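You operate a simulated robot arm through the tools that you are given. There is no shell and no other tool. Be economical: measure what you need, move in short steps, check, and stop when the job is done.

You are at the controls of a simulated robot arm. One attempt, no reset.

TASK
Take the white candle on the pantry worktop and put it away on the lower wall shelf top. Set down upright: white candle.

The check looks at the end state, three seconds after you hand in, the way a careful person would. Anything else that was tipped, shoved, dropped, spilled or broken makes it a failure.

THE ROBOT
A 6-joint arm with a two-finger parallel gripper on a trunk, on a base that drives. Base frame: it is fixed to the floor where the robot stands at the start and does not move with it; the origin is under the middle of the robot, x ahead of it, y to its left, z up. Readings come in m, rad, newtons and seconds.
With the tool pointing down near the work surface it reaches from about 0.48 to 0.88 m from the robot's upright axis, wherever it stands. Its first joint turns from -2.007 to 2.007 rad. Places, roughly: lower wall shelf top (78x19 cm) [-1.12, -4.42, 1.2]. Payload 4.2 kg.
The tool frame sits at the grasp point between the pads (the TCP): z along the fingers, y along the line on which they close. The tips reach 0.023 m beyond it. The gripper opens to 0.094 m. The fingers are 0.038 m wide and 0.01 m thick; the gripper's body (0.054 by 0.096 m) begins 0.039 m behind the TCP.
Orientation is that of the tool frame in the base frame, as a unit quaternion [x, y, z, w]. With the fingers straight down and closing along the base's y, the tool's x points along the base's -x, its y along +y and its z along -z.

THE INTERFACE
- The arm moves only by the tool play_rows. Its argument "targets" is a list of rows, each an object (a shift or turn left out is 0, a gripper value left out holds the last) with "slide": the shift along the tool's x, y, z in m, a list of three; "delta_rot": the turn, a rotation vector about the tool's x, y, z in rad, a list of three. In form: [{"slide": [x, y, z], "delta_rot": [ax, ay, az]}, ...]. A call has 1 to 10 rows; each row shifts and turns the commanded pose from where the row before left it, along the tool's axes as they then stand. "hand" is the closure, from 0 (fully open) to 1 (shut), set as the call begins (left out, the last holds). A row lasts 0.2 s, in which the tool goes at most 0.05 m and 0.15 rad; a call with a longer step from one row to the next is refused whole, and so is a gripper value outside its range. Where a pose cannot be reached the arm comes as near as it can. A force on the tool above 40 N (or 10 N above the force at the start of the call, whichever is more), or a blocked arm, ends the call early, and 0.2 s more pass. Each finger travels about 0.108 m/s and halts on what it meets, pressing with about 38 N; the grip force reading is that of the motor and also rises with nothing between the fingers. The clock runs only during rows and for 0.2 s after the last one: add rows that do not move to give the fingers time. It gives the time, the measured TCP pose, the force on the tool (base axes), the opening and the grip force at its end, in the units of the frame above (readings bear some noise), with the torque about the TCP (base axes, N m) and any sound that the robot's microphone picked up.
- Cameras (640 x 400 px; columns grow to the right, rows downward): "scene" is now at [0.2412, 0.19, 1.3657]; the picture's right is [-0.06, -1.00, 0.00], its down [-0.57, 0.03, -0.82] and it looks along [0.82, -0.05, -0.57] (base axes); focal length 257 px, centre (320, 200). "wrist" rides on the gripper at [0.086, 0.016, -0.074] in the tool frame; the picture's right is [-0.18, 0.98, 0.00], its down [-0.58, -0.11, -0.81] and it looks along [-0.79, -0.15, 0.59] (tool axes); focal length 243 px, centre (320, 200). There is no depth. A picture from a camera that has moved, and an enlarged one, comes with that camera's place and axes in the base frame and with its lens.
- snapshot(camera): a new picture of that camera. It takes no simulated time.
- raise_lower(by): slides the trunk up (or, below 0, down) by that many m; the arm and the scene camera ride with it, the base frame stays. It gives what a move gives, with no picture.
- drive_base(legs): drives the robot by 1 to 6 legs, each [ahead, turn to the left] in m and rad, along the robot's own axes; the way and the turn of a leg run together, so that a leg with both is an arc; at most 1.5 m and 3.142 rad a leg. The arm and the cameras ride along, it lands a little off, and it stops where it bumps. It gives what a move gives.
- turn_head(pan, tilt): turns the head with the scene camera to pan (to the left, within 1.396 rad either way) and tilt (down, from -0.506 to 1.204), counted from straight ahead of the robot. It gives what a move gives.
- enlarge(camera, box): a new picture of the part [left, top, right, bottom] of that camera's present view, enlarged. It takes no simulated time.
- job_done(): hands the job in; it is judged then, once.

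Go step by step. Nothing tells you exact positions but the pictures and the camera data: compare them with the known pose of the tool, close in by small moves and look again before you grip or let go. The budget is 120 turns and 90 pictures, counting those below and the enlarged ones. Unless the task says otherwise, let go and move clear before handing in, and close with one line.

The tools are called after "Emit:" as name(argument=value, ...) on one line, values as JSON. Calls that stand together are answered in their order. play_rows: Moves the arm, as the interface text tells. Its arguments: {"type":"object","properties":{"targets":{"type":"array"},"hand":{"type":"number"}},"required":["targets"]} The other tools are called the same way: raise_lower (by) slides the trunk up or down; drive_base (legs) drives the base; turn_head (pan, tilt) turns the head that bears the scene camera; snapshot (camera) takes a picture; enlarge (camera, box) takes an enlarged picture of a part of a camera's view; job_done () hands the job in.

At the start:

```text
time_s: 0.0
tool_pos: [0.5993, 0.0738, 1.1529]
orientation: [0.0, 1.0, 0.0, 0.001]
ft_force: [0.0, -0.4, -0.7]
torque: [-0.01, 0.01, -0.01]
gripper_width: 0.094
finger_force: 0.2
trunk travel left (down, up): [-0.725, 0.265]
robot x, y, heading: [-0.0003, -0.0022, 0.003]
head pan, tilt: [-0.059, 0.613]
```

scene: 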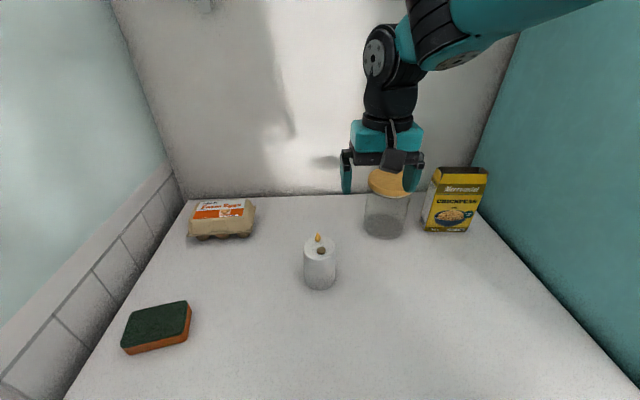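
wrist: 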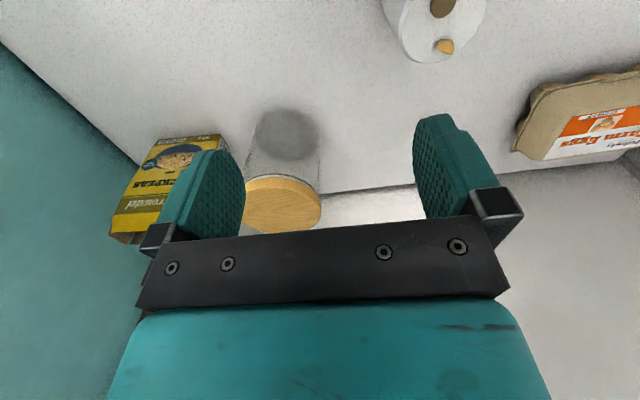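

The candle stands at about (0.59, 0.17) with its base at z≈0.91, roughly 6.5 cm wide and 8–10 cm tall. Before I choose a grasp I'll look towards the shelf.

Emit:
turn_head(pan=-1.396, tilt=0.15)

Emit:
snapshot(camera="scene")

```text
time_s: 1.5
tool_pos: [0.5988, 0.0728, 1.1544]
orientation: [0.0, 1.0, 0.0, 0.0]
ft_force: [0.2, 0.3, 0.3]
torque: [-0.01, 0.0, -0.01]
gripper_width: 0.094
finger_force: 0.1
trunk travel left (down, up): [-0.725, 0.265]
robot x, y, heading: [-0.0003, 0.0014, -0.0]
head pan, tilt: [-1.396, 0.15]
```

```text
87 pictures are left
camera scene: at [0.1695, 0.1038, 1.4082], right [-0.98, -0.17, 0.0], down [-0.03, 0.15, -0.99], along [0.17, -0.97, -0.15], focal length 257 px, centre (320, 200)
```

scene: 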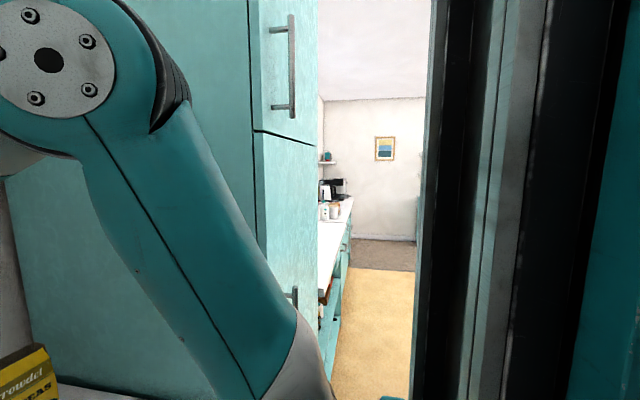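

The room runs on towards -y past the tall cabinet. I'll look to the left as well, to see how much room there is before driving.

Emit:
turn_head(pan=1.396, tilt=0.4)

Emit:
snapshot(camera="scene")

```text
time_s: 4.0
tool_pos: [0.5985, 0.0736, 1.1529]
orientation: [0.0, 1.0, 0.0, 0.0]
ft_force: [-0.7, 0.1, -0.3]
torque: [0.03, 0.0, -0.02]
gripper_width: 0.094
finger_force: 0.0
trunk travel left (down, up): [-0.725, 0.265]
robot x, y, heading: [0.0013, 0.0025, 0.0]
head pan, tilt: [1.396, 0.4]
```

```text
86 pictures are left
camera scene: at [0.1695, 0.2864, 1.385], right [0.98, -0.17, 0.0], down [-0.07, -0.38, -0.92], along [0.16, 0.91, -0.39], focal length 257 px, centre (320, 200)
```

scene: 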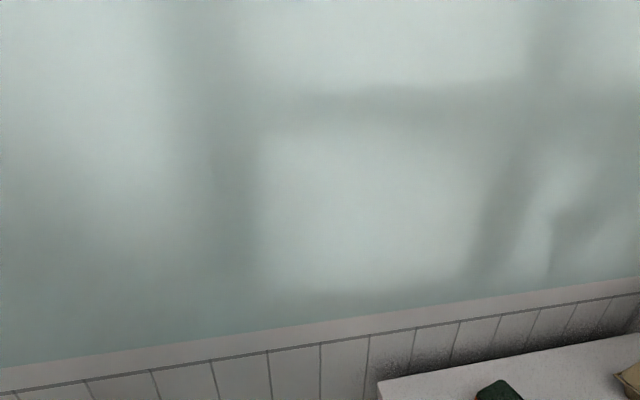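

I'll back off a bit and look down the room towards the shelf before gripping.

Emit:
drive_base(legs=[[-0.5, 0]])

Emit:
turn_head(pan=-1.396, tilt=0.15)

Emit:
snapshot(camera="scene")

```text
time_s: 6.9
tool_pos: [0.1559, 0.0746, 1.1535]
orientation: [-0.005, 1.0, 0.002, 0.0]
ft_force: [-0.2, -0.1, -0.3]
torque: [-0.01, 0.0, -0.01]
gripper_width: 0.0938
finger_force: 0.0
trunk travel left (down, up): [-0.725, 0.265]
robot x, y, heading: [-0.4439, -0.0046, -0.0]
head pan, tilt: [1.396, 0.4]
```

```text
time_s: 9.3
tool_pos: [0.1162, 0.0735, 1.1641]
orientation: [-0.006, 1.0, 0.001, 0.017]
ft_force: [0.4, -0.2, -0.2]
torque: [0.04, 0.0, 0.05]
gripper_width: 0.0941
finger_force: 0.1
trunk travel left (down, up): [-0.725, 0.265]
robot x, y, heading: [-0.4441, -0.0063, 0.0]
head pan, tilt: [-1.396, 0.15]
```

```text
85 pictures are left
camera scene: at [-0.2228, 0.1002, 1.4109], right [-0.98, -0.17, 0.04], down [-0.06, 0.15, -0.99], along [0.17, -0.97, -0.16], focal length 257 px, centre (320, 200)
```

scene: 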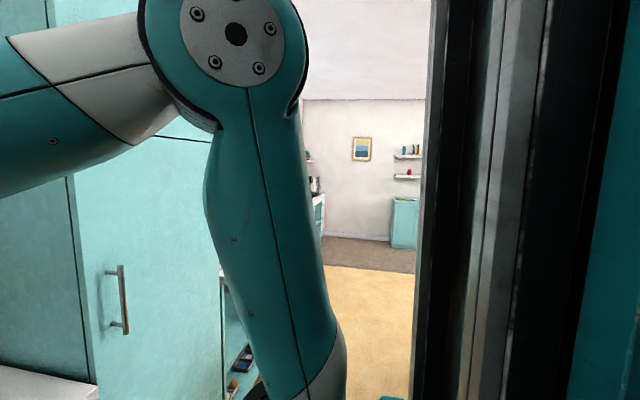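

On the far wall there are two shelves, one above the other, with a gap of about 0.35 m, so the candle needs a near-horizontal grasp. The base seems to have bumped something behind and is leaning, so I'll ease it forward.

Emit:
drive_base(legs=[[0.08, 0]])

Emit:
enlarge(camera="scene", box=[300, 90, 430, 280])

```text
time_s: 10.4
tool_pos: [0.1957, 0.075, 1.1644]
orientation: [-0.006, 1.0, 0.001, 0.018]
ft_force: [1.0, -0.4, 0.1]
torque: [0.03, 0.0, 0.02]
gripper_width: 0.0938
finger_force: 0.0
trunk travel left (down, up): [-0.725, 0.265]
robot x, y, heading: [-0.3648, 0.0004, 0.006]
head pan, tilt: [-1.396, 0.15]
```

```text
2.11 times, centred on (365, 185) of scene
camera zoom: at [-0.192, 0.1004, 1.4082], right [-0.98, -0.17, 0.0], down [-0.03, 0.15, -0.99], along [0.17, -0.97, -0.15], focal length 541 px, centre (225, 232)
```

zoom: 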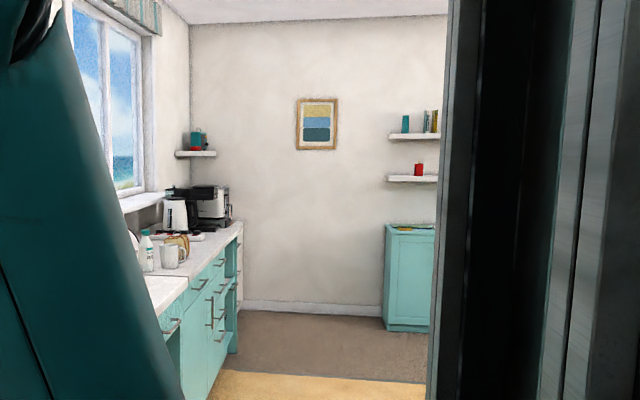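

The camera is level again. The lower shelf spans x≈-0.73 to -1.5 with its front edge at y≈-4.33 and top at z≈1.20; the shelf above is at ~1.5 and a red item sits near x≈-0.97. I'll tilt the tool towards horizontal while it's clear of the worktop.

Emit:
play_rows(hand=0, targets=[{"delta_rot": [0, -0.15, 0]}, {"delta_rot": [0, -0.15, 0]}, {"delta_rot": [0, -0.15, 0]}, {"delta_rot": [0, -0.15, 0]}, {"delta_rot": [0, -0.15, 0]}, {"delta_rot": [0, -0.15, 0]}, {"delta_rot": [0, -0.15, 0]}, {"delta_rot": [0, -0.15, 0]}, {}])

Emit:
turn_head(pan=0, tilt=0.5)

Emit:
snapshot(camera="scene")

Emit:
snapshot(camera="wrist")

```text
time_s: 12.4
tool_pos: [0.2023, 0.0841, 1.1686]
orientation: [-0.004, 0.815, 0.003, 0.58]
ft_force: [0.4, 0.7, -0.1]
torque: [-0.02, 0.01, 0.05]
gripper_width: 0.0941
finger_force: 0.0
out of reach, approached as far as the arm can: row 8
trunk travel left (down, up): [-0.725, 0.265]
robot x, y, heading: [-0.3603, -0.0045, 0.003]
head pan, tilt: [-1.396, 0.15]
```

```text
time_s: 13.9
tool_pos: [0.2029, 0.0844, 1.1687]
orientation: [-0.003, 0.815, 0.003, 0.58]
ft_force: [-0.5, 0.1, -0.1]
torque: [0.0, 0.0, 0.02]
gripper_width: 0.0938
finger_force: 0.0
trunk travel left (down, up): [-0.725, 0.265]
robot x, y, heading: [-0.3645, -0.0023, 0.0]
head pan, tilt: [0.0, 0.499]
```

```text
83 pictures are left
camera scene: at [-0.1174, 0.1917, 1.3758], right [0.0, -1.0, 0.0], down [-0.48, 0.0, -0.88], along [0.88, 0.0, -0.48], focal length 257 px, centre (320, 200)
```

scene: 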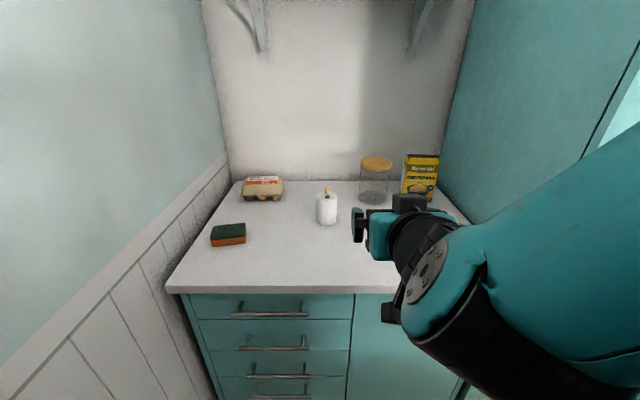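

```text
82 pictures are left
camera wrist: at [0.1046, 0.0985, 1.1099], right [0.05, 0.98, 0.17], down [-0.57, -0.12, 0.81], along [0.82, -0.14, 0.55], focal length 243 px, centre (320, 200)
```

wrist: 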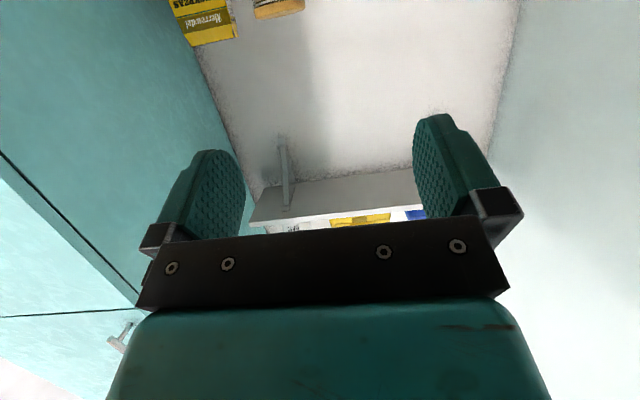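

The wrist camera hangs below the gripper at this tilt, so a 45° approach is safer over the worktop. I measure the candle at about (0.592, 0.169), z 0.91 to 1.00, and its diameter at about 0.068. I'll turn back to 45°, shift left and then drive closer.

Emit:
play_rows(targets=[{"slide": [0, 0.028, 0], "delta_rot": [0, 0.15, 0]}, {"slide": [0, 0.028, 0], "delta_rot": [0, 0.15, 0]}, {"slide": [0, 0.028, 0], "delta_rot": [0, 0.15, 0]}, {}])

Emit:
drive_base(legs=[[0.22, 0]])

Emit:
snapshot(camera="scene")

Emit:
snapshot(camera="wrist")

```text
time_s: 14.9
tool_pos: [0.2004, 0.1674, 1.1685]
orientation: [-0.006, 0.924, 0.003, 0.382]
ft_force: [0.2, 0.6, -0.5]
torque: [0.02, -0.02, 0.0]
gripper_width: 0.0941
finger_force: 0.0
trunk travel left (down, up): [-0.725, 0.265]
robot x, y, heading: [-0.362, -0.0038, -0.002]
head pan, tilt: [0.0, 0.499]
```

```text
time_s: 16.6
tool_pos: [0.4243, 0.1675, 1.1707]
orientation: [-0.007, 0.924, 0.003, 0.382]
ft_force: [0.2, -0.4, -0.1]
torque: [-0.02, 0.01, 0.02]
gripper_width: 0.0942
finger_force: 0.0
trunk travel left (down, up): [-0.725, 0.265]
robot x, y, heading: [-0.139, -0.0031, -0.002]
head pan, tilt: [0.0, 0.499]
```

```text
81 pictures are left
camera scene: at [0.1065, 0.1926, 1.3758], right [0.0, -1.0, 0.0], down [-0.48, 0.0, -0.88], along [0.88, 0.0, -0.48], focal length 257 px, centre (320, 200)
```

scene: 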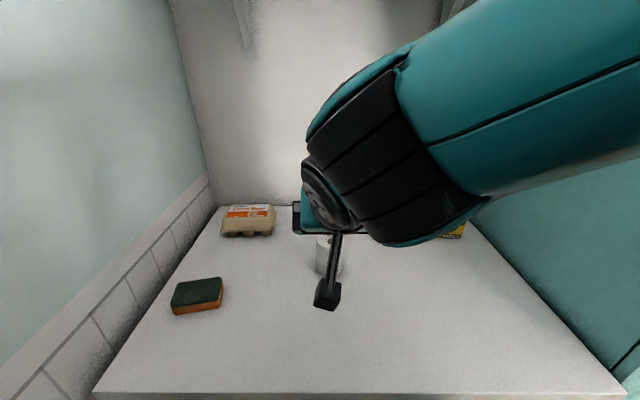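

```text
80 pictures are left
camera wrist: at [0.3109, 0.1829, 1.1597], right [0.12, 0.98, 0.13], down [-0.16, -0.11, 0.98], along [0.98, -0.13, 0.14], focal length 243 px, centre (320, 200)
```

wrist: 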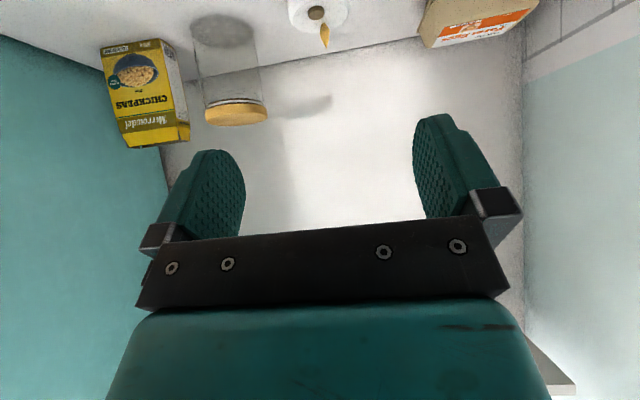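

The candle lines up with the gripper in y (0.169). I'm moving to a pre-grasp point behind and above it along the 45° tool axis.

Emit:
play_rows(targets=[{"slide": [0.0061, 0.0003, 0.0365]}, {"slide": [0.0061, 0.0003, 0.0365]}, {"slide": [0.0061, 0.0003, 0.0365]}, {"slide": [0.0061, 0.0003, 0.0365]}, {}])

Emit:
snapshot(camera="wrist")

Emit:
snapshot(camera="scene")

```text
time_s: 17.8
tool_pos: [0.5122, 0.1728, 1.0491]
orientation: [-0.006, 0.924, 0.003, 0.384]
ft_force: [-1.5, 0.0, -0.8]
torque: [0.03, 0.01, 0.0]
gripper_width: 0.094
finger_force: 0.0
trunk travel left (down, up): [-0.725, 0.265]
robot x, y, heading: [-0.1422, -0.0035, 0.003]
head pan, tilt: [0.0, 0.499]
```

```text
79 pictures are left
camera wrist: at [0.3981, 0.1872, 1.0397], right [0.12, 0.98, 0.13], down [-0.16, -0.11, 0.98], along [0.98, -0.13, 0.14], focal length 243 px, centre (320, 200)
```

wrist: 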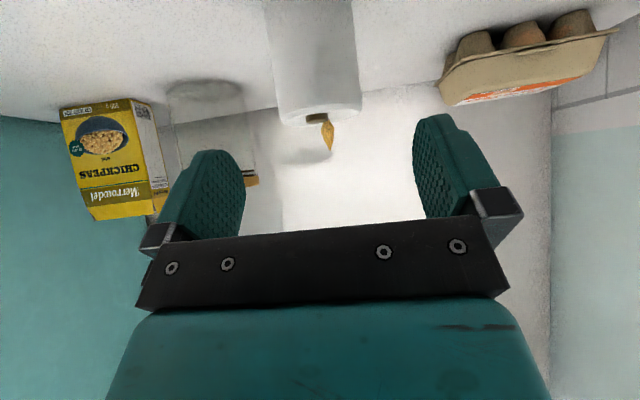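

```text
78 pictures are left
camera scene: at [0.1063, 0.1925, 1.3758], right [0.0, -1.0, 0.0], down [-0.48, 0.0, -0.88], along [0.88, 0.0, -0.48], focal length 257 px, centre (320, 200)
```

scene: 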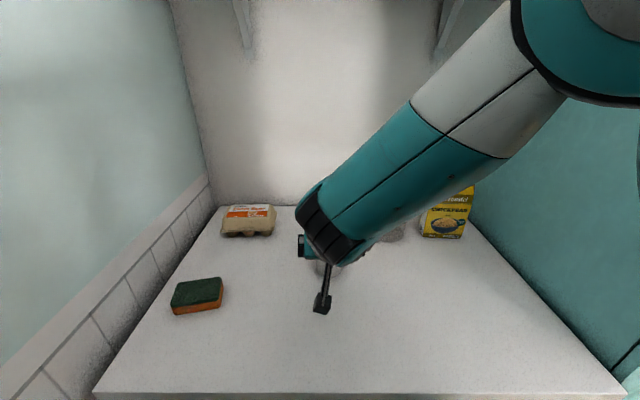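

The candle's top centre computes to (0.592, 0.169, 1.00), which matches. I'm advancing about 9.6 cm along the tool axis with a 4 mm correction in y.

Emit:
play_rows(targets=[{"slide": [0, -0.002, 0.025]}, {"slide": [0, -0.002, 0.025]}, {"slide": [0, 0, 0.025]}, {"slide": [0, 0, 0.021]}, {}, {}])

Emit:
snapshot(camera="wrist")

```text
time_s: 19.2
tool_pos: [0.5781, 0.1688, 0.9805]
orientation: [-0.007, 0.924, 0.004, 0.382]
ft_force: [0.5, 0.4, -0.6]
torque: [0.01, 0.02, 0.02]
gripper_width: 0.0941
finger_force: 0.2
trunk travel left (down, up): [-0.725, 0.265]
robot x, y, heading: [-0.1397, -0.0007, 0.003]
head pan, tilt: [0.0, 0.499]
```

```text
77 pictures are left
camera wrist: at [0.4654, 0.1837, 0.9708], right [0.12, 0.98, 0.13], down [-0.16, -0.11, 0.98], along [0.98, -0.13, 0.14], focal length 243 px, centre (320, 200)
```

wrist: 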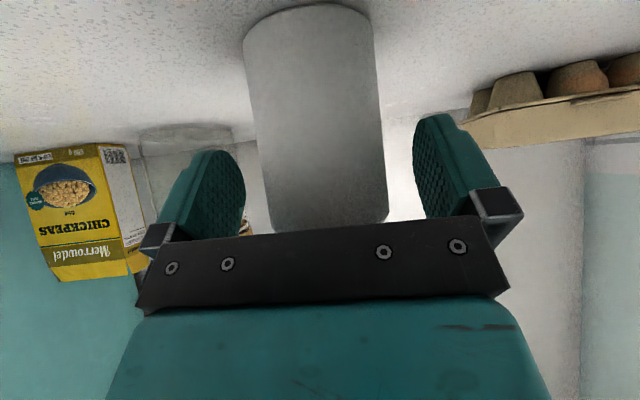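

The candle sits centred between the pads, so I'm closing the gripper.

Emit:
play_rows(hand=1, targets=[{}, {}, {}, {}, {}])

Emit:
snapshot(camera="wrist")

```text
time_s: 20.4
tool_pos: [0.5795, 0.1694, 0.9811]
orientation: [-0.006, 0.924, 0.002, 0.383]
ft_force: [0.1, 0.7, -0.3]
torque: [-0.04, 0.03, 0.01]
gripper_width: 0.0643
finger_force: 37.8
trunk travel left (down, up): [-0.725, 0.265]
robot x, y, heading: [-0.1389, 0.0007, -0.001]
head pan, tilt: [0.0, 0.499]
```

```text
76 pictures are left
camera wrist: at [0.4653, 0.1838, 0.9709], right [0.12, 0.98, 0.13], down [-0.16, -0.11, 0.98], along [0.98, -0.13, 0.14], focal length 243 px, centre (320, 200)
```

wrist: 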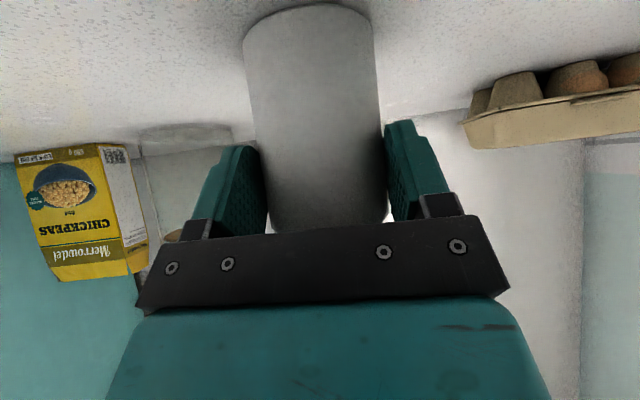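

Gripped at 64 mm. I'm lifting straight up 12 cm.

Emit:
play_rows(targets=[{"slide": [-0.0141, 0, -0.0141]}, {"slide": [-0.0212, 0, -0.0212]}, {"slide": [-0.0212, 0, -0.0212]}, {"slide": [-0.0282, 0, -0.0282]}, {}])

Emit:
snapshot(camera="wrist")

```text
time_s: 21.6
tool_pos: [0.5785, 0.1666, 1.1006]
orientation: [-0.007, 0.924, 0.003, 0.382]
ft_force: [0.7, 0.7, -1.6]
torque: [0.0, 0.05, 0.01]
gripper_width: 0.0641
finger_force: 38.1
trunk travel left (down, up): [-0.725, 0.265]
robot x, y, heading: [-0.1359, -0.0028, -0.002]
head pan, tilt: [0.0, 0.499]
```

```text
75 pictures are left
camera wrist: at [0.4651, 0.1812, 1.0911], right [0.12, 0.98, 0.13], down [-0.16, -0.11, 0.98], along [0.98, -0.13, 0.14], focal length 243 px, centre (320, 200)
```

wrist: 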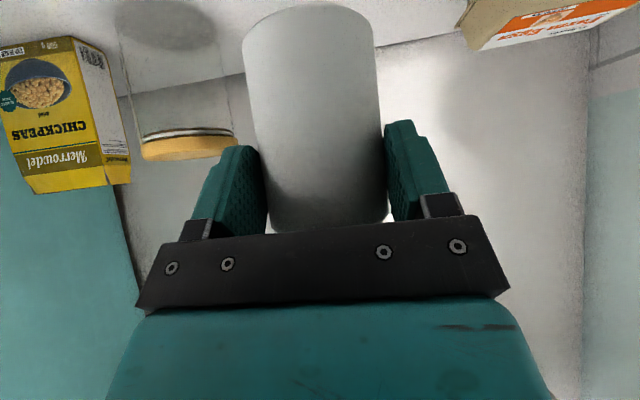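

The candle is held. Next I'll raise the trunk 0.2 m, pull the arm in and back off enough to turn.

Emit:
raise_lower(by=0.2)

Emit:
play_rows(targets=[{"slide": [0.0265, 0, -0.0265]}, {"slide": [0.0265, 0, -0.0265]}, {"slide": [0.0265, 0, -0.0265]}, {"slide": [0.0265, 0, -0.0265]}, {}])

Emit:
drive_base(legs=[[-0.1, 0], [0, -0.8]])

Emit:
turn_head(pan=-1.1, tilt=0.4)

Emit:
snapshot(camera="scene")

```text
time_s: 23.8
tool_pos: [0.5789, 0.1659, 1.3003]
orientation: [-0.006, 0.924, 0.003, 0.383]
ft_force: [-0.2, 0.0, -2.0]
torque: [-0.03, 0.02, -0.03]
gripper_width: 0.064
finger_force: 38.5
trunk travel left (down, up): [-0.925, 0.065]
robot x, y, heading: [-0.1361, -0.001, -0.0]
head pan, tilt: [0.0, 0.499]
```

```text
time_s: 25.0
tool_pos: [0.4271, 0.165, 1.2997]
orientation: [-0.008, 0.924, 0.004, 0.383]
ft_force: [0.9, -1.0, -1.8]
torque: [0.01, 0.03, -0.03]
gripper_width: 0.0643
finger_force: 38.5
trunk travel left (down, up): [-0.925, 0.065]
robot x, y, heading: [-0.1411, -0.0031, -0.003]
head pan, tilt: [0.0, 0.499]
```

```text
time_s: 28.2
tool_pos: [0.2785, -0.2857, 1.3016]
orientation: [0.35, 0.855, -0.145, 0.354]
ft_force: [0.3, 0.5, -1.4]
torque: [0.02, 0.05, 0.0]
gripper_width: 0.064
finger_force: 38.1
trunk travel left (down, up): [-0.925, 0.065]
robot x, y, heading: [-0.2385, -0.0, -0.794]
head pan, tilt: [0.0, 0.499]
```

```text
time_s: 29.6
tool_pos: [0.2785, -0.2872, 1.3015]
orientation: [0.35, 0.855, -0.145, 0.354]
ft_force: [0.0, 0.1, -3.0]
torque: [0.04, 0.01, -0.04]
gripper_width: 0.0641
finger_force: 37.9
trunk travel left (down, up): [-0.925, 0.065]
robot x, y, heading: [-0.2376, -0.0046, -0.789]
head pan, tilt: [-1.1, 0.4]
```

```text
74 pictures are left
camera scene: at [-0.0203, -0.062, 1.5849], right [-0.95, 0.31, 0.0], down [0.12, 0.37, -0.92], along [-0.29, -0.87, -0.39], focal length 257 px, centre (320, 200)
```

scene: 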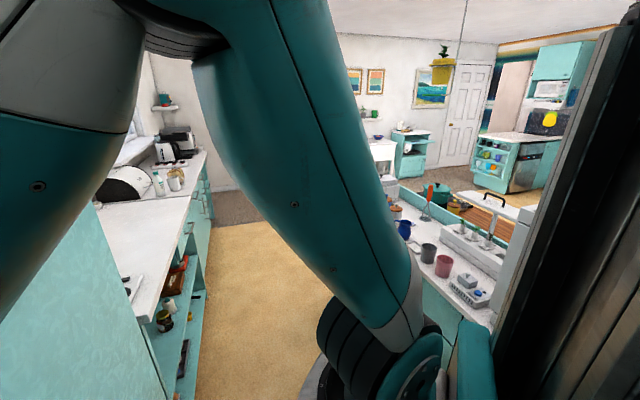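

The room opens along -y as a galley between two counters. I'll finish turning to face -y and look ahead.

Emit:
drive_base(legs=[[0, -0.78]])

Emit:
turn_head(pan=0, tilt=0.45)

Emit:
snapshot(camera="scene")

```text
time_s: 32.0
tool_pos: [-0.0684, -0.5668, 1.3015]
orientation: [0.647, 0.659, -0.268, 0.274]
ft_force: [0.0, 0.2, -1.8]
torque: [0.02, -0.01, -0.02]
gripper_width: 0.064
finger_force: 38.2
trunk travel left (down, up): [-0.925, 0.065]
robot x, y, heading: [-0.2412, -0.0057, -1.567]
head pan, tilt: [-1.1, 0.4]
```

```text
time_s: 33.3
tool_pos: [-0.068, -0.5675, 1.2998]
orientation: [0.648, 0.659, -0.268, 0.273]
ft_force: [0.1, 0.0, -2.1]
torque: [0.0, -0.01, 0.01]
gripper_width: 0.064
finger_force: 38.1
trunk travel left (down, up): [-0.925, 0.065]
robot x, y, heading: [-0.2388, -0.0043, -1.575]
head pan, tilt: [0.0, 0.45]
```

```text
73 pictures are left
camera scene: at [-0.0415, -0.2467, 1.5803], right [-1.0, 0.0, 0.0], down [0.0, 0.44, -0.9], along [0.0, -0.9, -0.44], focal length 257 px, centre (320, 200)
```

scene: 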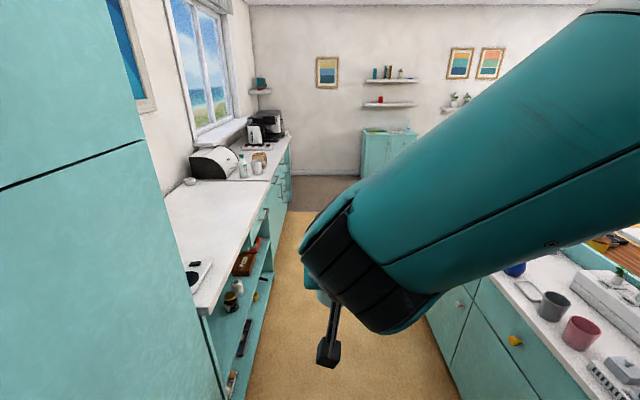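

The aisle runs between x≈-0.65 and x≈0.34, and the robot is at x=-0.24. The shelf front edge spans x -0.69 to -1.49, with a red item at x≈-0.96, so I'll aim for x≈-1.22. Now I drive down the aisle.

Emit:
drive_base(legs=[[0, 0.06], [1.3, 0], [0, -0.06]])

Emit:
turn_head(pan=-0.5, tilt=0.4)

Emit:
snapshot(camera="scene")

```text
time_s: 40.7
tool_pos: [0.0092, -1.8591, 1.3007]
orientation: [0.648, 0.658, -0.268, 0.273]
ft_force: [-0.5, 0.4, -2.2]
torque: [0.04, -0.02, -0.02]
gripper_width: 0.0638
finger_force: 37.3
trunk travel left (down, up): [-0.925, 0.065]
robot x, y, heading: [-0.1587, -1.2944, -1.57]
head pan, tilt: [0.0, 0.45]
```

```text
time_s: 41.6
tool_pos: [0.0092, -1.8594, 1.3003]
orientation: [0.649, 0.658, -0.268, 0.272]
ft_force: [0.6, 0.0, -0.7]
torque: [0.05, 0.01, 0.0]
gripper_width: 0.064
finger_force: 38.1
trunk travel left (down, up): [-0.925, 0.065]
robot x, y, heading: [-0.1558, -1.2941, -1.569]
head pan, tilt: [-0.499, 0.4]
```

```text
72 pictures are left
camera scene: at [-0.007, -1.5277, 1.5849], right [-0.88, 0.48, 0.0], down [0.19, 0.34, -0.92], along [-0.44, -0.81, -0.39], focal length 257 px, centre (320, 200)
```

scene: 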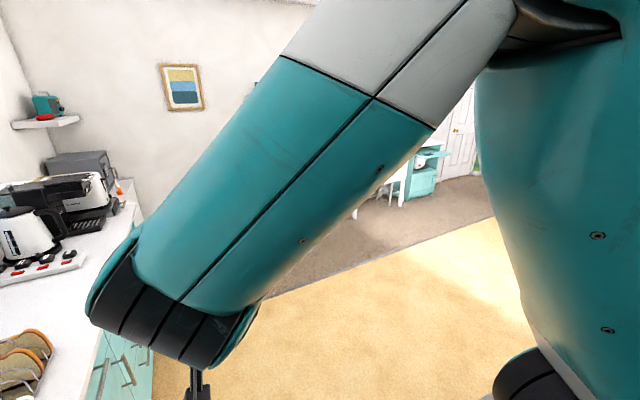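

The floor opens to the right ahead, past the end of the island. I'll drive on 0.8 m and look right.

Emit:
drive_base(legs=[[0.8, 0]])

Emit:
turn_head(pan=-1.3, tilt=0.45)

Emit:
snapshot(camera="scene")

Emit:
turn_head(pan=0, tilt=0.3)

Emit:
snapshot(camera="scene")

```text
time_s: 45.9
tool_pos: [-0.0031, -2.6562, 1.3011]
orientation: [0.653, 0.654, -0.27, 0.272]
ft_force: [0.0, 0.4, -1.4]
torque: [0.05, -0.01, 0.0]
gripper_width: 0.0641
finger_force: 37.5
trunk travel left (down, up): [-0.925, 0.065]
robot x, y, heading: [-0.1637, -2.0887, -1.585]
head pan, tilt: [-0.499, 0.4]
```

```text
time_s: 47.0
tool_pos: [-0.0018, -2.6577, 1.3007]
orientation: [0.652, 0.654, -0.27, 0.272]
ft_force: [0.4, 0.0, -1.4]
torque: [0.01, 0.0, -0.02]
gripper_width: 0.0643
finger_force: 38.0
trunk travel left (down, up): [-0.925, 0.065]
robot x, y, heading: [-0.1617, -2.0927, -1.579]
head pan, tilt: [-1.3, 0.45]
```

```text
71 pictures are left
camera scene: at [-0.0584, -2.2685, 1.5803], right [-0.26, 0.97, 0.0], down [0.42, 0.11, -0.9], along [-0.87, -0.23, -0.44], focal length 257 px, centre (320, 200)
```

scene: 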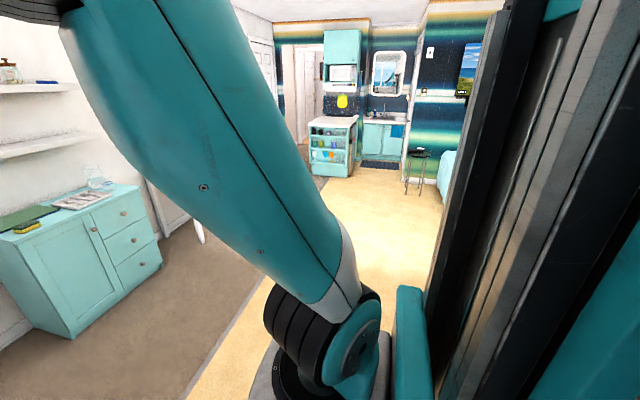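

```text
time_s: 48.5
tool_pos: [-0.0018, -2.6578, 1.3008]
orientation: [0.652, 0.654, -0.269, 0.272]
ft_force: [0.9, -0.1, -2.5]
torque: [0.07, 0.0, 0.0]
gripper_width: 0.0637
finger_force: 37.3
trunk travel left (down, up): [-0.925, 0.065]
robot x, y, heading: [-0.1624, -2.0905, -1.579]
head pan, tilt: [0.0, 0.3]
```

```text
70 pictures are left
camera scene: at [0.0292, -2.3383, 1.5942], right [-1.0, 0.01, 0.0], down [0.0, 0.3, -0.96], along [-0.01, -0.96, -0.3], focal length 257 px, centre (320, 200)
```

scene: 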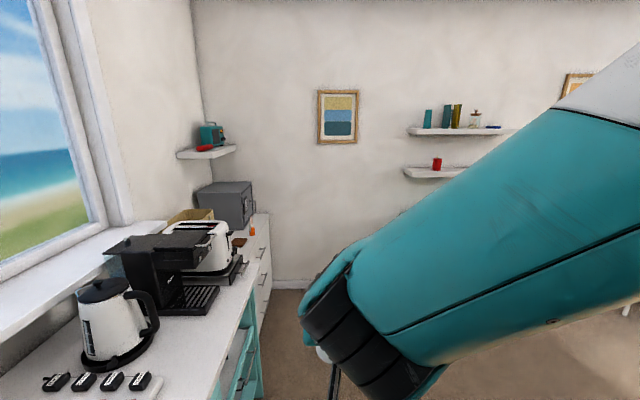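

The floor to the right is clear. A low cabinet stands under the shelf, with its top at ~0.75 and its front at y≈-4.19. I'll drive round to about (-1.39, -3.25) facing the shelf.

Emit:
drive_base(legs=[[0.3, 0], [0, -0.957], [1.49, 0], [0, 0.965]])

Emit:
snapshot(camera="scene")

Emit:
snapshot(camera="wrist")

```text
time_s: 62.4
tool_pos: [-1.2265, -3.8129, 1.3014]
orientation: [0.652, 0.655, -0.27, 0.271]
ft_force: [0.7, 0.2, -1.6]
torque: [0.06, -0.01, 0.0]
gripper_width: 0.0642
finger_force: 38.1
trunk travel left (down, up): [-0.925, 0.065]
robot x, y, heading: [-1.3882, -3.2475, -1.576]
head pan, tilt: [0.0, 0.3]
```

```text
69 pictures are left
camera scene: at [-1.1962, -3.4941, 1.5942], right [-1.0, 0.01, 0.0], down [0.0, 0.3, -0.96], along [-0.01, -0.96, -0.3], focal length 257 px, centre (320, 200)
```

scene: 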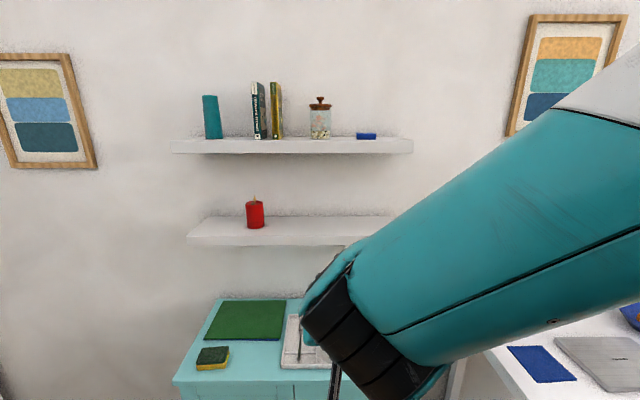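

```text
68 pictures are left
camera wrist: at [-1.2104, -3.6995, 1.2912], right [0.98, -0.12, 0.13], down [-0.11, 0.16, 0.98], along [-0.14, -0.98, 0.14], focal length 243 px, centre (320, 200)
```

wrist: 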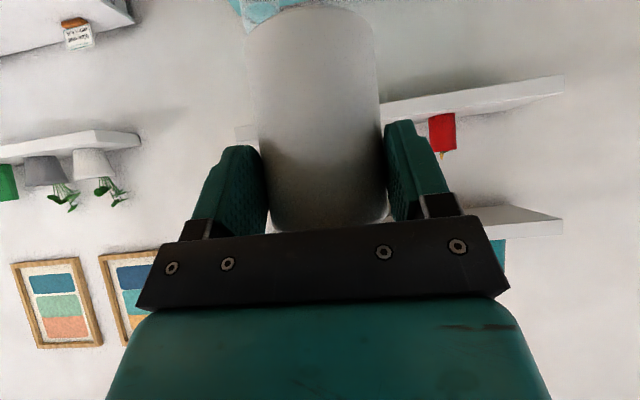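

The shelf is clear apart from the red candle at x≈-0.95. Its front edge is at y≈-4.31, its back at ≈-4.52, the top at z≈1.20 and the upper shelf's underside at ≈1.49. The candle bottom is at about 1.23, so I'll drive 0.4 m closer and look.

Emit:
drive_base(legs=[[0.4, 0]])

Emit:
snapshot(camera="wrist")

Emit:
snapshot(camera="scene")

```text
time_s: 64.9
tool_pos: [-1.2278, -4.2155, 1.2999]
orientation: [0.65, 0.657, -0.268, 0.272]
ft_force: [0.0, -0.2, -2.3]
torque: [0.05, 0.02, 0.02]
gripper_width: 0.0643
finger_force: 38.4
trunk travel left (down, up): [-0.925, 0.065]
robot x, y, heading: [-1.3899, -3.6542, -1.573]
head pan, tilt: [0.0, 0.3]
```

```text
67 pictures are left
camera wrist: at [-1.2117, -4.1016, 1.2912], right [0.98, -0.12, 0.13], down [-0.11, 0.16, 0.98], along [-0.14, -0.98, 0.14], focal length 243 px, centre (320, 200)
```

wrist: 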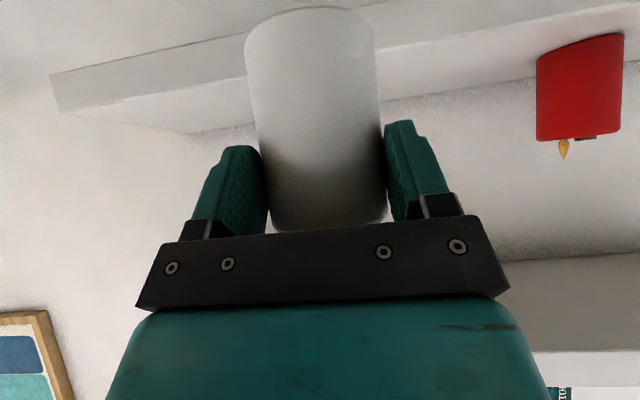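

```text
66 pictures are left
camera scene: at [-1.198, -3.8962, 1.5942], right [-1.0, 0.01, 0.0], down [0.0, 0.3, -0.96], along [0.0, -0.96, -0.3], focal length 257 px, centre (320, 200)
```

scene: 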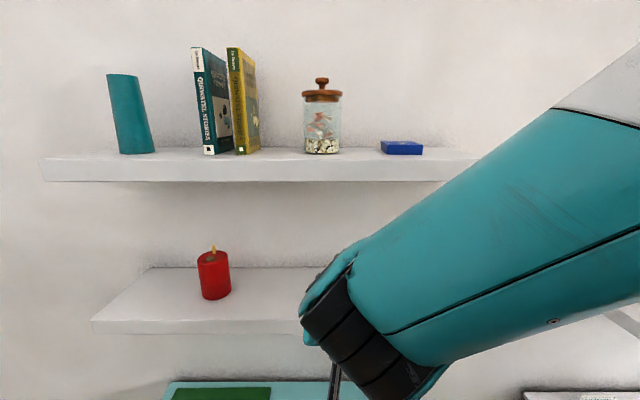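

Everything is lined up. I'm advancing the arm 10 cm horizontally towards the shelf, with the candle bottom ~2–3 cm above its top.

Emit:
play_rows(targets=[{"slide": [-0.0177, 0, 0.0177]}, {"slide": [-0.0177, 0, 0.0177]}, {"slide": [-0.0177, 0, 0.0177]}, {"slide": [-0.0177, 0, 0.0177]}, {}])

Emit:
snapshot(camera="scene")

Emit:
snapshot(camera="wrist")

```text
time_s: 66.1
tool_pos: [-1.2263, -4.3172, 1.3011]
orientation: [0.65, 0.656, -0.269, 0.273]
ft_force: [0.0, 0.1, -2.0]
torque: [0.03, 0.01, 0.01]
gripper_width: 0.0639
finger_force: 38.1
trunk travel left (down, up): [-0.925, 0.065]
robot x, y, heading: [-1.393, -3.6504, -1.571]
head pan, tilt: [0.0, 0.3]
```

```text
65 pictures are left
camera scene: at [-1.198, -3.8964, 1.5941], right [-1.0, 0.01, 0.0], down [0.0, 0.3, -0.96], along [0.0, -0.96, -0.3], focal length 257 px, centre (320, 200)
```

scene: 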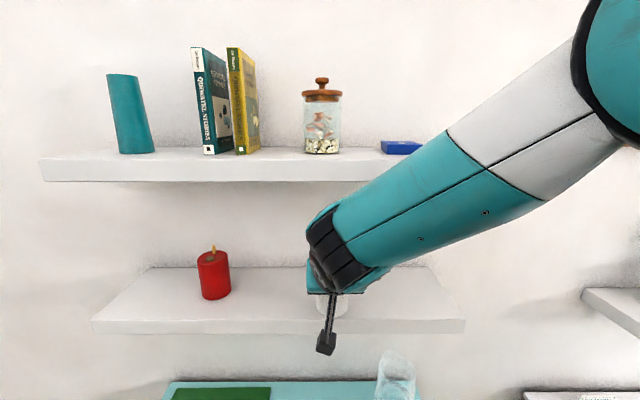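

```text
64 pictures are left
camera wrist: at [-1.2109, -4.2027, 1.2922], right [0.98, -0.12, 0.13], down [-0.11, 0.16, 0.98], along [-0.14, -0.98, 0.14], focal length 243 px, centre (320, 200)
```

wrist: 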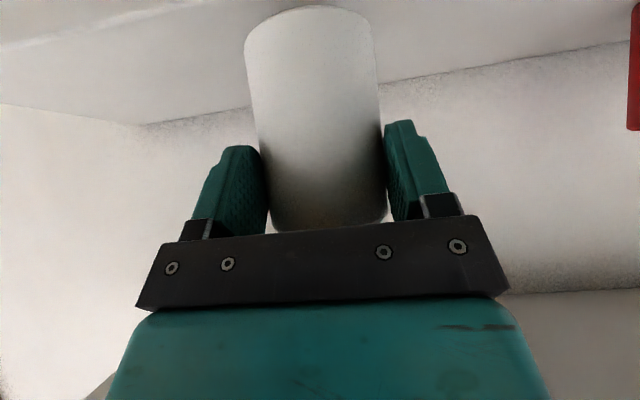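

The wrist stays in front of and below the upper shelf with a few centimetres to spare. I'm advancing 6 cm more.

Emit:
play_rows(targets=[{"slide": [-0.0141, 0, 0.0141]}, {"slide": [-0.0141, 0, 0.0141]}, {"slide": [-0.0141, 0, 0.0141]}, {}, {}])

Emit:
snapshot(camera="scene")

Emit:
snapshot(camera="wrist")

```text
time_s: 67.3
tool_pos: [-1.2273, -4.3758, 1.3025]
orientation: [0.65, 0.657, -0.269, 0.272]
ft_force: [-0.6, -0.1, -1.4]
torque: [0.02, 0.02, -0.02]
gripper_width: 0.0642
finger_force: 37.9
trunk travel left (down, up): [-0.925, 0.065]
robot x, y, heading: [-1.3913, -3.6491, -1.576]
head pan, tilt: [0.0, 0.3]
```

```text
63 pictures are left
camera scene: at [-1.198, -3.8965, 1.5942], right [-1.0, 0.01, 0.0], down [0.0, 0.3, -0.96], along [0.0, -0.96, -0.3], focal length 257 px, centre (320, 200)
```

scene: 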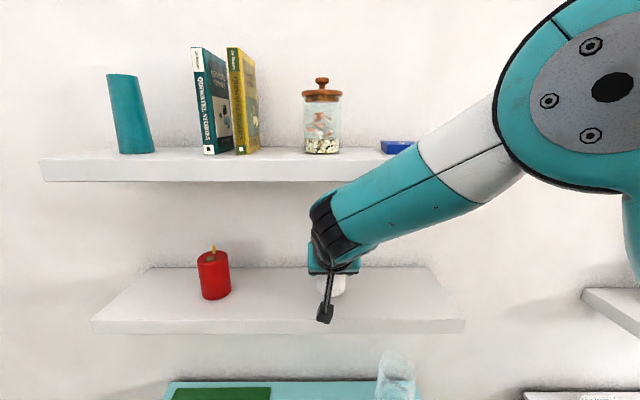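

```text
62 pictures are left
camera wrist: at [-1.2106, -4.2621, 1.2924], right [0.98, -0.12, 0.13], down [-0.11, 0.16, 0.98], along [-0.14, -0.98, 0.14], focal length 243 px, centre (320, 200)
```

wrist: 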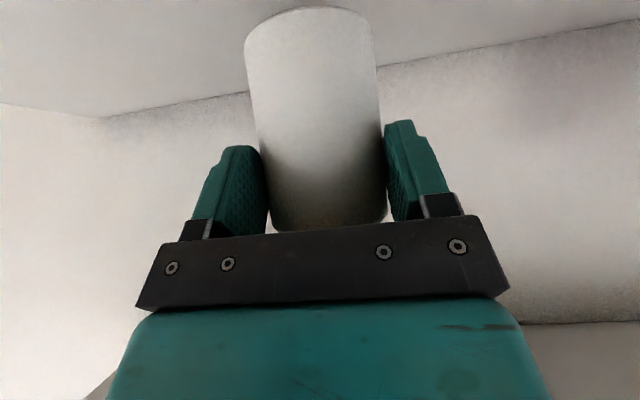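

The candle is over the shelf, about 3.5 cm inside the edge. I'm lowering 2 cm, then in small steps until the force shows contact.

Emit:
play_rows(targets=[{"slide": [0.0071, 0, 0.0071]}, {"slide": [0.0057, 0, 0.0057]}, {}, {}])

Emit:
play_rows(targets=[{"slide": [0.0021, 0, 0.0021]}, {}, {}])

Emit:
play_rows(targets=[{"slide": [0.0021, 0, 0.0021]}, {}, {}])

Emit:
snapshot(camera="wrist")

Emit:
enlarge(camera="scene", box=[260, 180, 420, 340])

```text
time_s: 68.3
tool_pos: [-1.226, -4.3755, 1.284]
orientation: [0.65, 0.656, -0.269, 0.273]
ft_force: [0.1, 0.2, -2.5]
torque: [0.04, 0.0, -0.03]
gripper_width: 0.0639
finger_force: 37.6
trunk travel left (down, up): [-0.925, 0.065]
robot x, y, heading: [-1.3935, -3.6499, -1.575]
head pan, tilt: [0.0, 0.3]
```

```text
time_s: 69.1
tool_pos: [-1.2259, -4.3752, 1.2802]
orientation: [0.651, 0.656, -0.268, 0.272]
ft_force: [0.4, 0.2, -1.9]
torque: [0.05, -0.02, 0.01]
gripper_width: 0.0641
finger_force: 37.4
trunk travel left (down, up): [-0.925, 0.065]
robot x, y, heading: [-1.3923, -3.6509, -1.575]
head pan, tilt: [0.0, 0.3]
```

```text
time_s: 69.9
tool_pos: [-1.226, -4.3738, 1.277]
orientation: [0.65, 0.656, -0.269, 0.272]
ft_force: [0.8, -0.9, -3.0]
torque: [0.04, 0.0, 0.02]
gripper_width: 0.0638
finger_force: 37.9
trunk travel left (down, up): [-0.925, 0.065]
robot x, y, heading: [-1.3903, -3.6484, -1.579]
head pan, tilt: [0.0, 0.3]
```

```text
61 pictures are left
camera wrist: at [-1.2098, -4.2612, 1.2682], right [0.98, -0.12, 0.13], down [-0.11, 0.16, 0.98], along [-0.14, -0.98, 0.14], focal length 243 px, centre (320, 200)
```

wrist: 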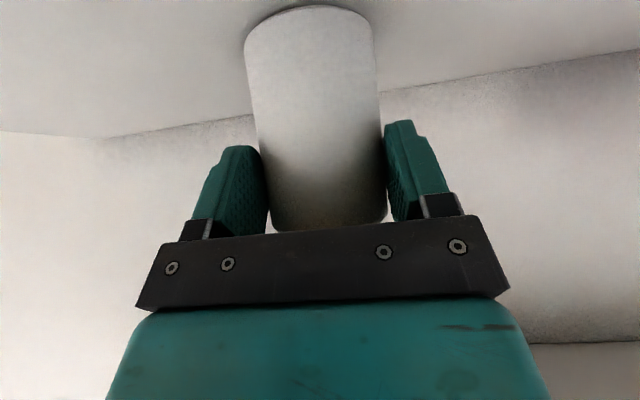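

```text
2.50 times, centred on (340, 260) of scene
camera zoom: at [-1.198, -3.8964, 1.5942], right [-1.0, 0.01, 0.0], down [0.0, 0.3, -0.96], along [0.0, -0.96, -0.3], focal length 643 px, centre (270, 50)
```

zoom: 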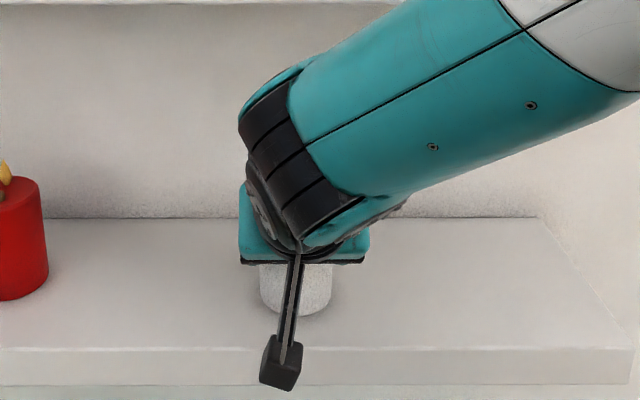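

No contact yet, so I'm going down in 2 mm steps and watching the force.

Emit:
play_rows(targets=[{"slide": [0.0014, 0, 0.0014]}, {}, {}])

Emit:
play_rows(targets=[{"slide": [0.0014, 0, 0.0014]}, {}, {}])

Emit:
play_rows(targets=[{"slide": [0.001, 0, 0.001]}, {}, {}])

```text
time_s: 70.7
tool_pos: [-1.2257, -4.3757, 1.2759]
orientation: [0.65, 0.656, -0.269, 0.273]
ft_force: [-0.7, 0.3, 1.9]
torque: [-0.04, 0.19, -0.01]
gripper_width: 0.064
finger_force: 37.8
trunk travel left (down, up): [-0.925, 0.065]
robot x, y, heading: [-1.3938, -3.6529, -1.577]
head pan, tilt: [0.0, 0.3]
```

```text
time_s: 71.5
tool_pos: [-1.2253, -4.3745, 1.2753]
orientation: [0.651, 0.654, -0.271, 0.274]
ft_force: [-1.7, 2.1, 19.7]
torque: [0.23, 0.5, -0.06]
gripper_width: 0.064
finger_force: 38.3
trunk travel left (down, up): [-0.925, 0.065]
robot x, y, heading: [-1.39, -3.6505, -1.573]
head pan, tilt: [0.0, 0.3]
```

```text
time_s: 72.3
tool_pos: [-1.2259, -4.3748, 1.2744]
orientation: [0.65, 0.655, -0.27, 0.275]
ft_force: [1.2, -1.6, 31.4]
torque: [-0.72, 0.17, -0.11]
gripper_width: 0.0643
finger_force: 38.2
trunk travel left (down, up): [-0.925, 0.065]
robot x, y, heading: [-1.3949, -3.6489, -1.578]
head pan, tilt: [0.0, 0.3]
```

The candle is on the shelf and pressing at 31 N. I'll ease off about 3 mm to unload it, then open.

Emit:
play_rows(targets=[{"slide": [-0.0019, 0, -0.0019]}, {}, {}])

```text
time_s: 73.1
tool_pos: [-1.2246, -4.3744, 1.2741]
orientation: [0.65, 0.657, -0.269, 0.271]
ft_force: [2.0, -4.6, 13.2]
torque: [-1.03, -0.15, 0.17]
gripper_width: 0.0641
finger_force: 38.1
trunk travel left (down, up): [-0.925, 0.065]
robot x, y, heading: [-1.3958, -3.6512, -1.576]
head pan, tilt: [0.0, 0.3]
```

Emit:
play_rows(targets=[{"slide": [-0.0008, 0, -0.0008]}, {}, {}])

```text
time_s: 73.9
tool_pos: [-1.2255, -4.3742, 1.2735]
orientation: [0.65, 0.657, -0.268, 0.271]
ft_force: [1.0, 0.8, 0.6]
torque: [-0.08, -0.1, 0.05]
gripper_width: 0.0638
finger_force: 38.2
trunk travel left (down, up): [-0.925, 0.065]
robot x, y, heading: [-1.3936, -3.6506, -1.578]
head pan, tilt: [0.0, 0.3]
```

The load is down to about the candle's own weight. Opening the gripper.

Emit:
play_rows(hand=0, targets=[{}, {}, {}, {}])

Emit:
snapshot(camera="wrist")

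```text
time_s: 74.9
tool_pos: [-1.2254, -4.3744, 1.2754]
orientation: [0.65, 0.657, -0.269, 0.273]
ft_force: [-0.3, 0.5, 0.3]
torque: [0.0, 0.0, 0.02]
gripper_width: 0.0943
finger_force: 0.0
trunk travel left (down, up): [-0.925, 0.065]
robot x, y, heading: [-1.3918, -3.6514, -1.58]
head pan, tilt: [0.0, 0.3]
```

```text
59 pictures are left
camera wrist: at [-1.2099, -4.2615, 1.2657], right [0.98, -0.12, 0.13], down [-0.11, 0.16, 0.98], along [-0.14, -0.98, 0.14], focal length 243 px, centre (320, 200)
```

wrist: 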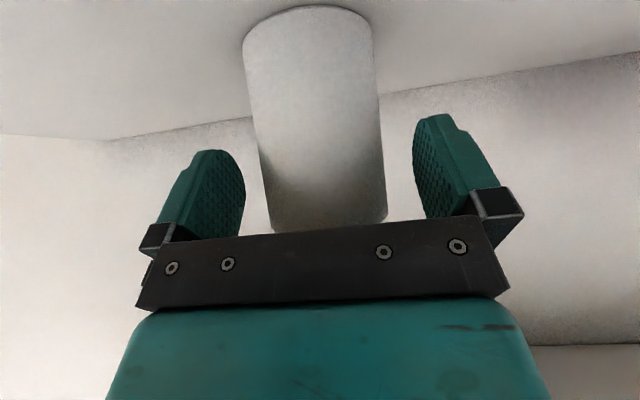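

The candle stands free with clearance on both sides. I'm withdrawing horizontally.

Emit:
play_rows(targets=[{"slide": [0.0071, 0, -0.0071]}, {"slide": [0.0141, 0, -0.0141]}, {"slide": [0.0212, 0, -0.0212]}, {"slide": [0.0212, 0, -0.0212]}, {"slide": [0.0283, 0, -0.0283]}, {"slide": [0.0212, 0, -0.0212]}, {}])

Emit:
drive_base(legs=[[-0.3, 0]])

Emit:
snapshot(camera="wrist")

Emit:
snapshot(camera="scene")

```text
time_s: 76.5
tool_pos: [-1.2267, -4.2136, 1.2757]
orientation: [0.65, 0.657, -0.268, 0.271]
ft_force: [-0.1, -0.7, -0.1]
torque: [0.02, 0.01, -0.02]
gripper_width: 0.0938
finger_force: 0.0
trunk travel left (down, up): [-0.925, 0.065]
robot x, y, heading: [-1.3952, -3.6499, -1.575]
head pan, tilt: [0.0, 0.3]
```

```text
time_s: 78.5
tool_pos: [-1.2253, -3.911, 1.2761]
orientation: [0.65, 0.656, -0.269, 0.273]
ft_force: [0.2, -0.1, -0.1]
torque: [0.04, 0.04, 0.0]
gripper_width: 0.0942
finger_force: 0.1
trunk travel left (down, up): [-0.925, 0.065]
robot x, y, heading: [-1.3947, -3.3495, -1.578]
head pan, tilt: [0.0, 0.3]
```

```text
58 pictures are left
camera wrist: at [-1.2092, -3.798, 1.266], right [0.98, -0.12, 0.13], down [-0.11, 0.16, 0.98], along [-0.14, -0.98, 0.14], focal length 243 px, centre (320, 200)
```

wrist: 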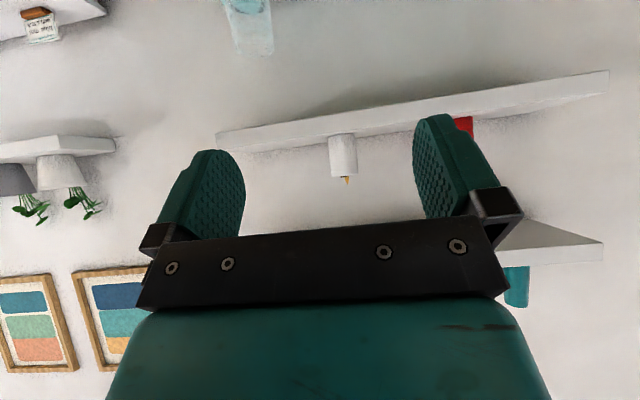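

```text
57 pictures are left
camera scene: at [-1.1966, -3.5943, 1.5942], right [-1.0, 0.01, 0.0], down [0.0, 0.3, -0.96], along [-0.01, -0.96, -0.3], focal length 257 px, centre (320, 200)
```

scene: 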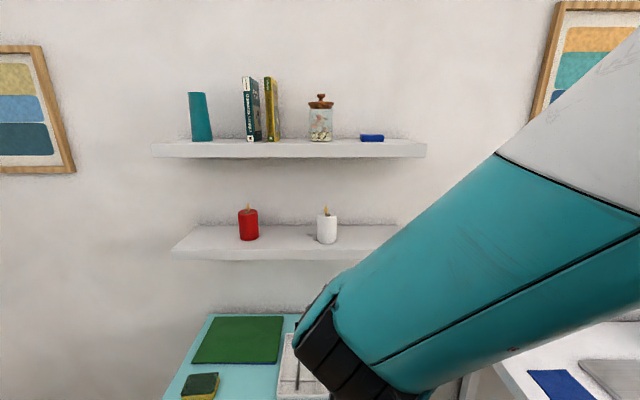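

The white candle stands upright on the lower shelf next to the red one. Nothing else has been disturbed, and the arm is clear.

Emit:
job_done()

```text
The job is handed in.
```

The white candle is upright on the lower wall shelf, released and with the arm well clear; in the last pictures nothing else on the shelves had moved.
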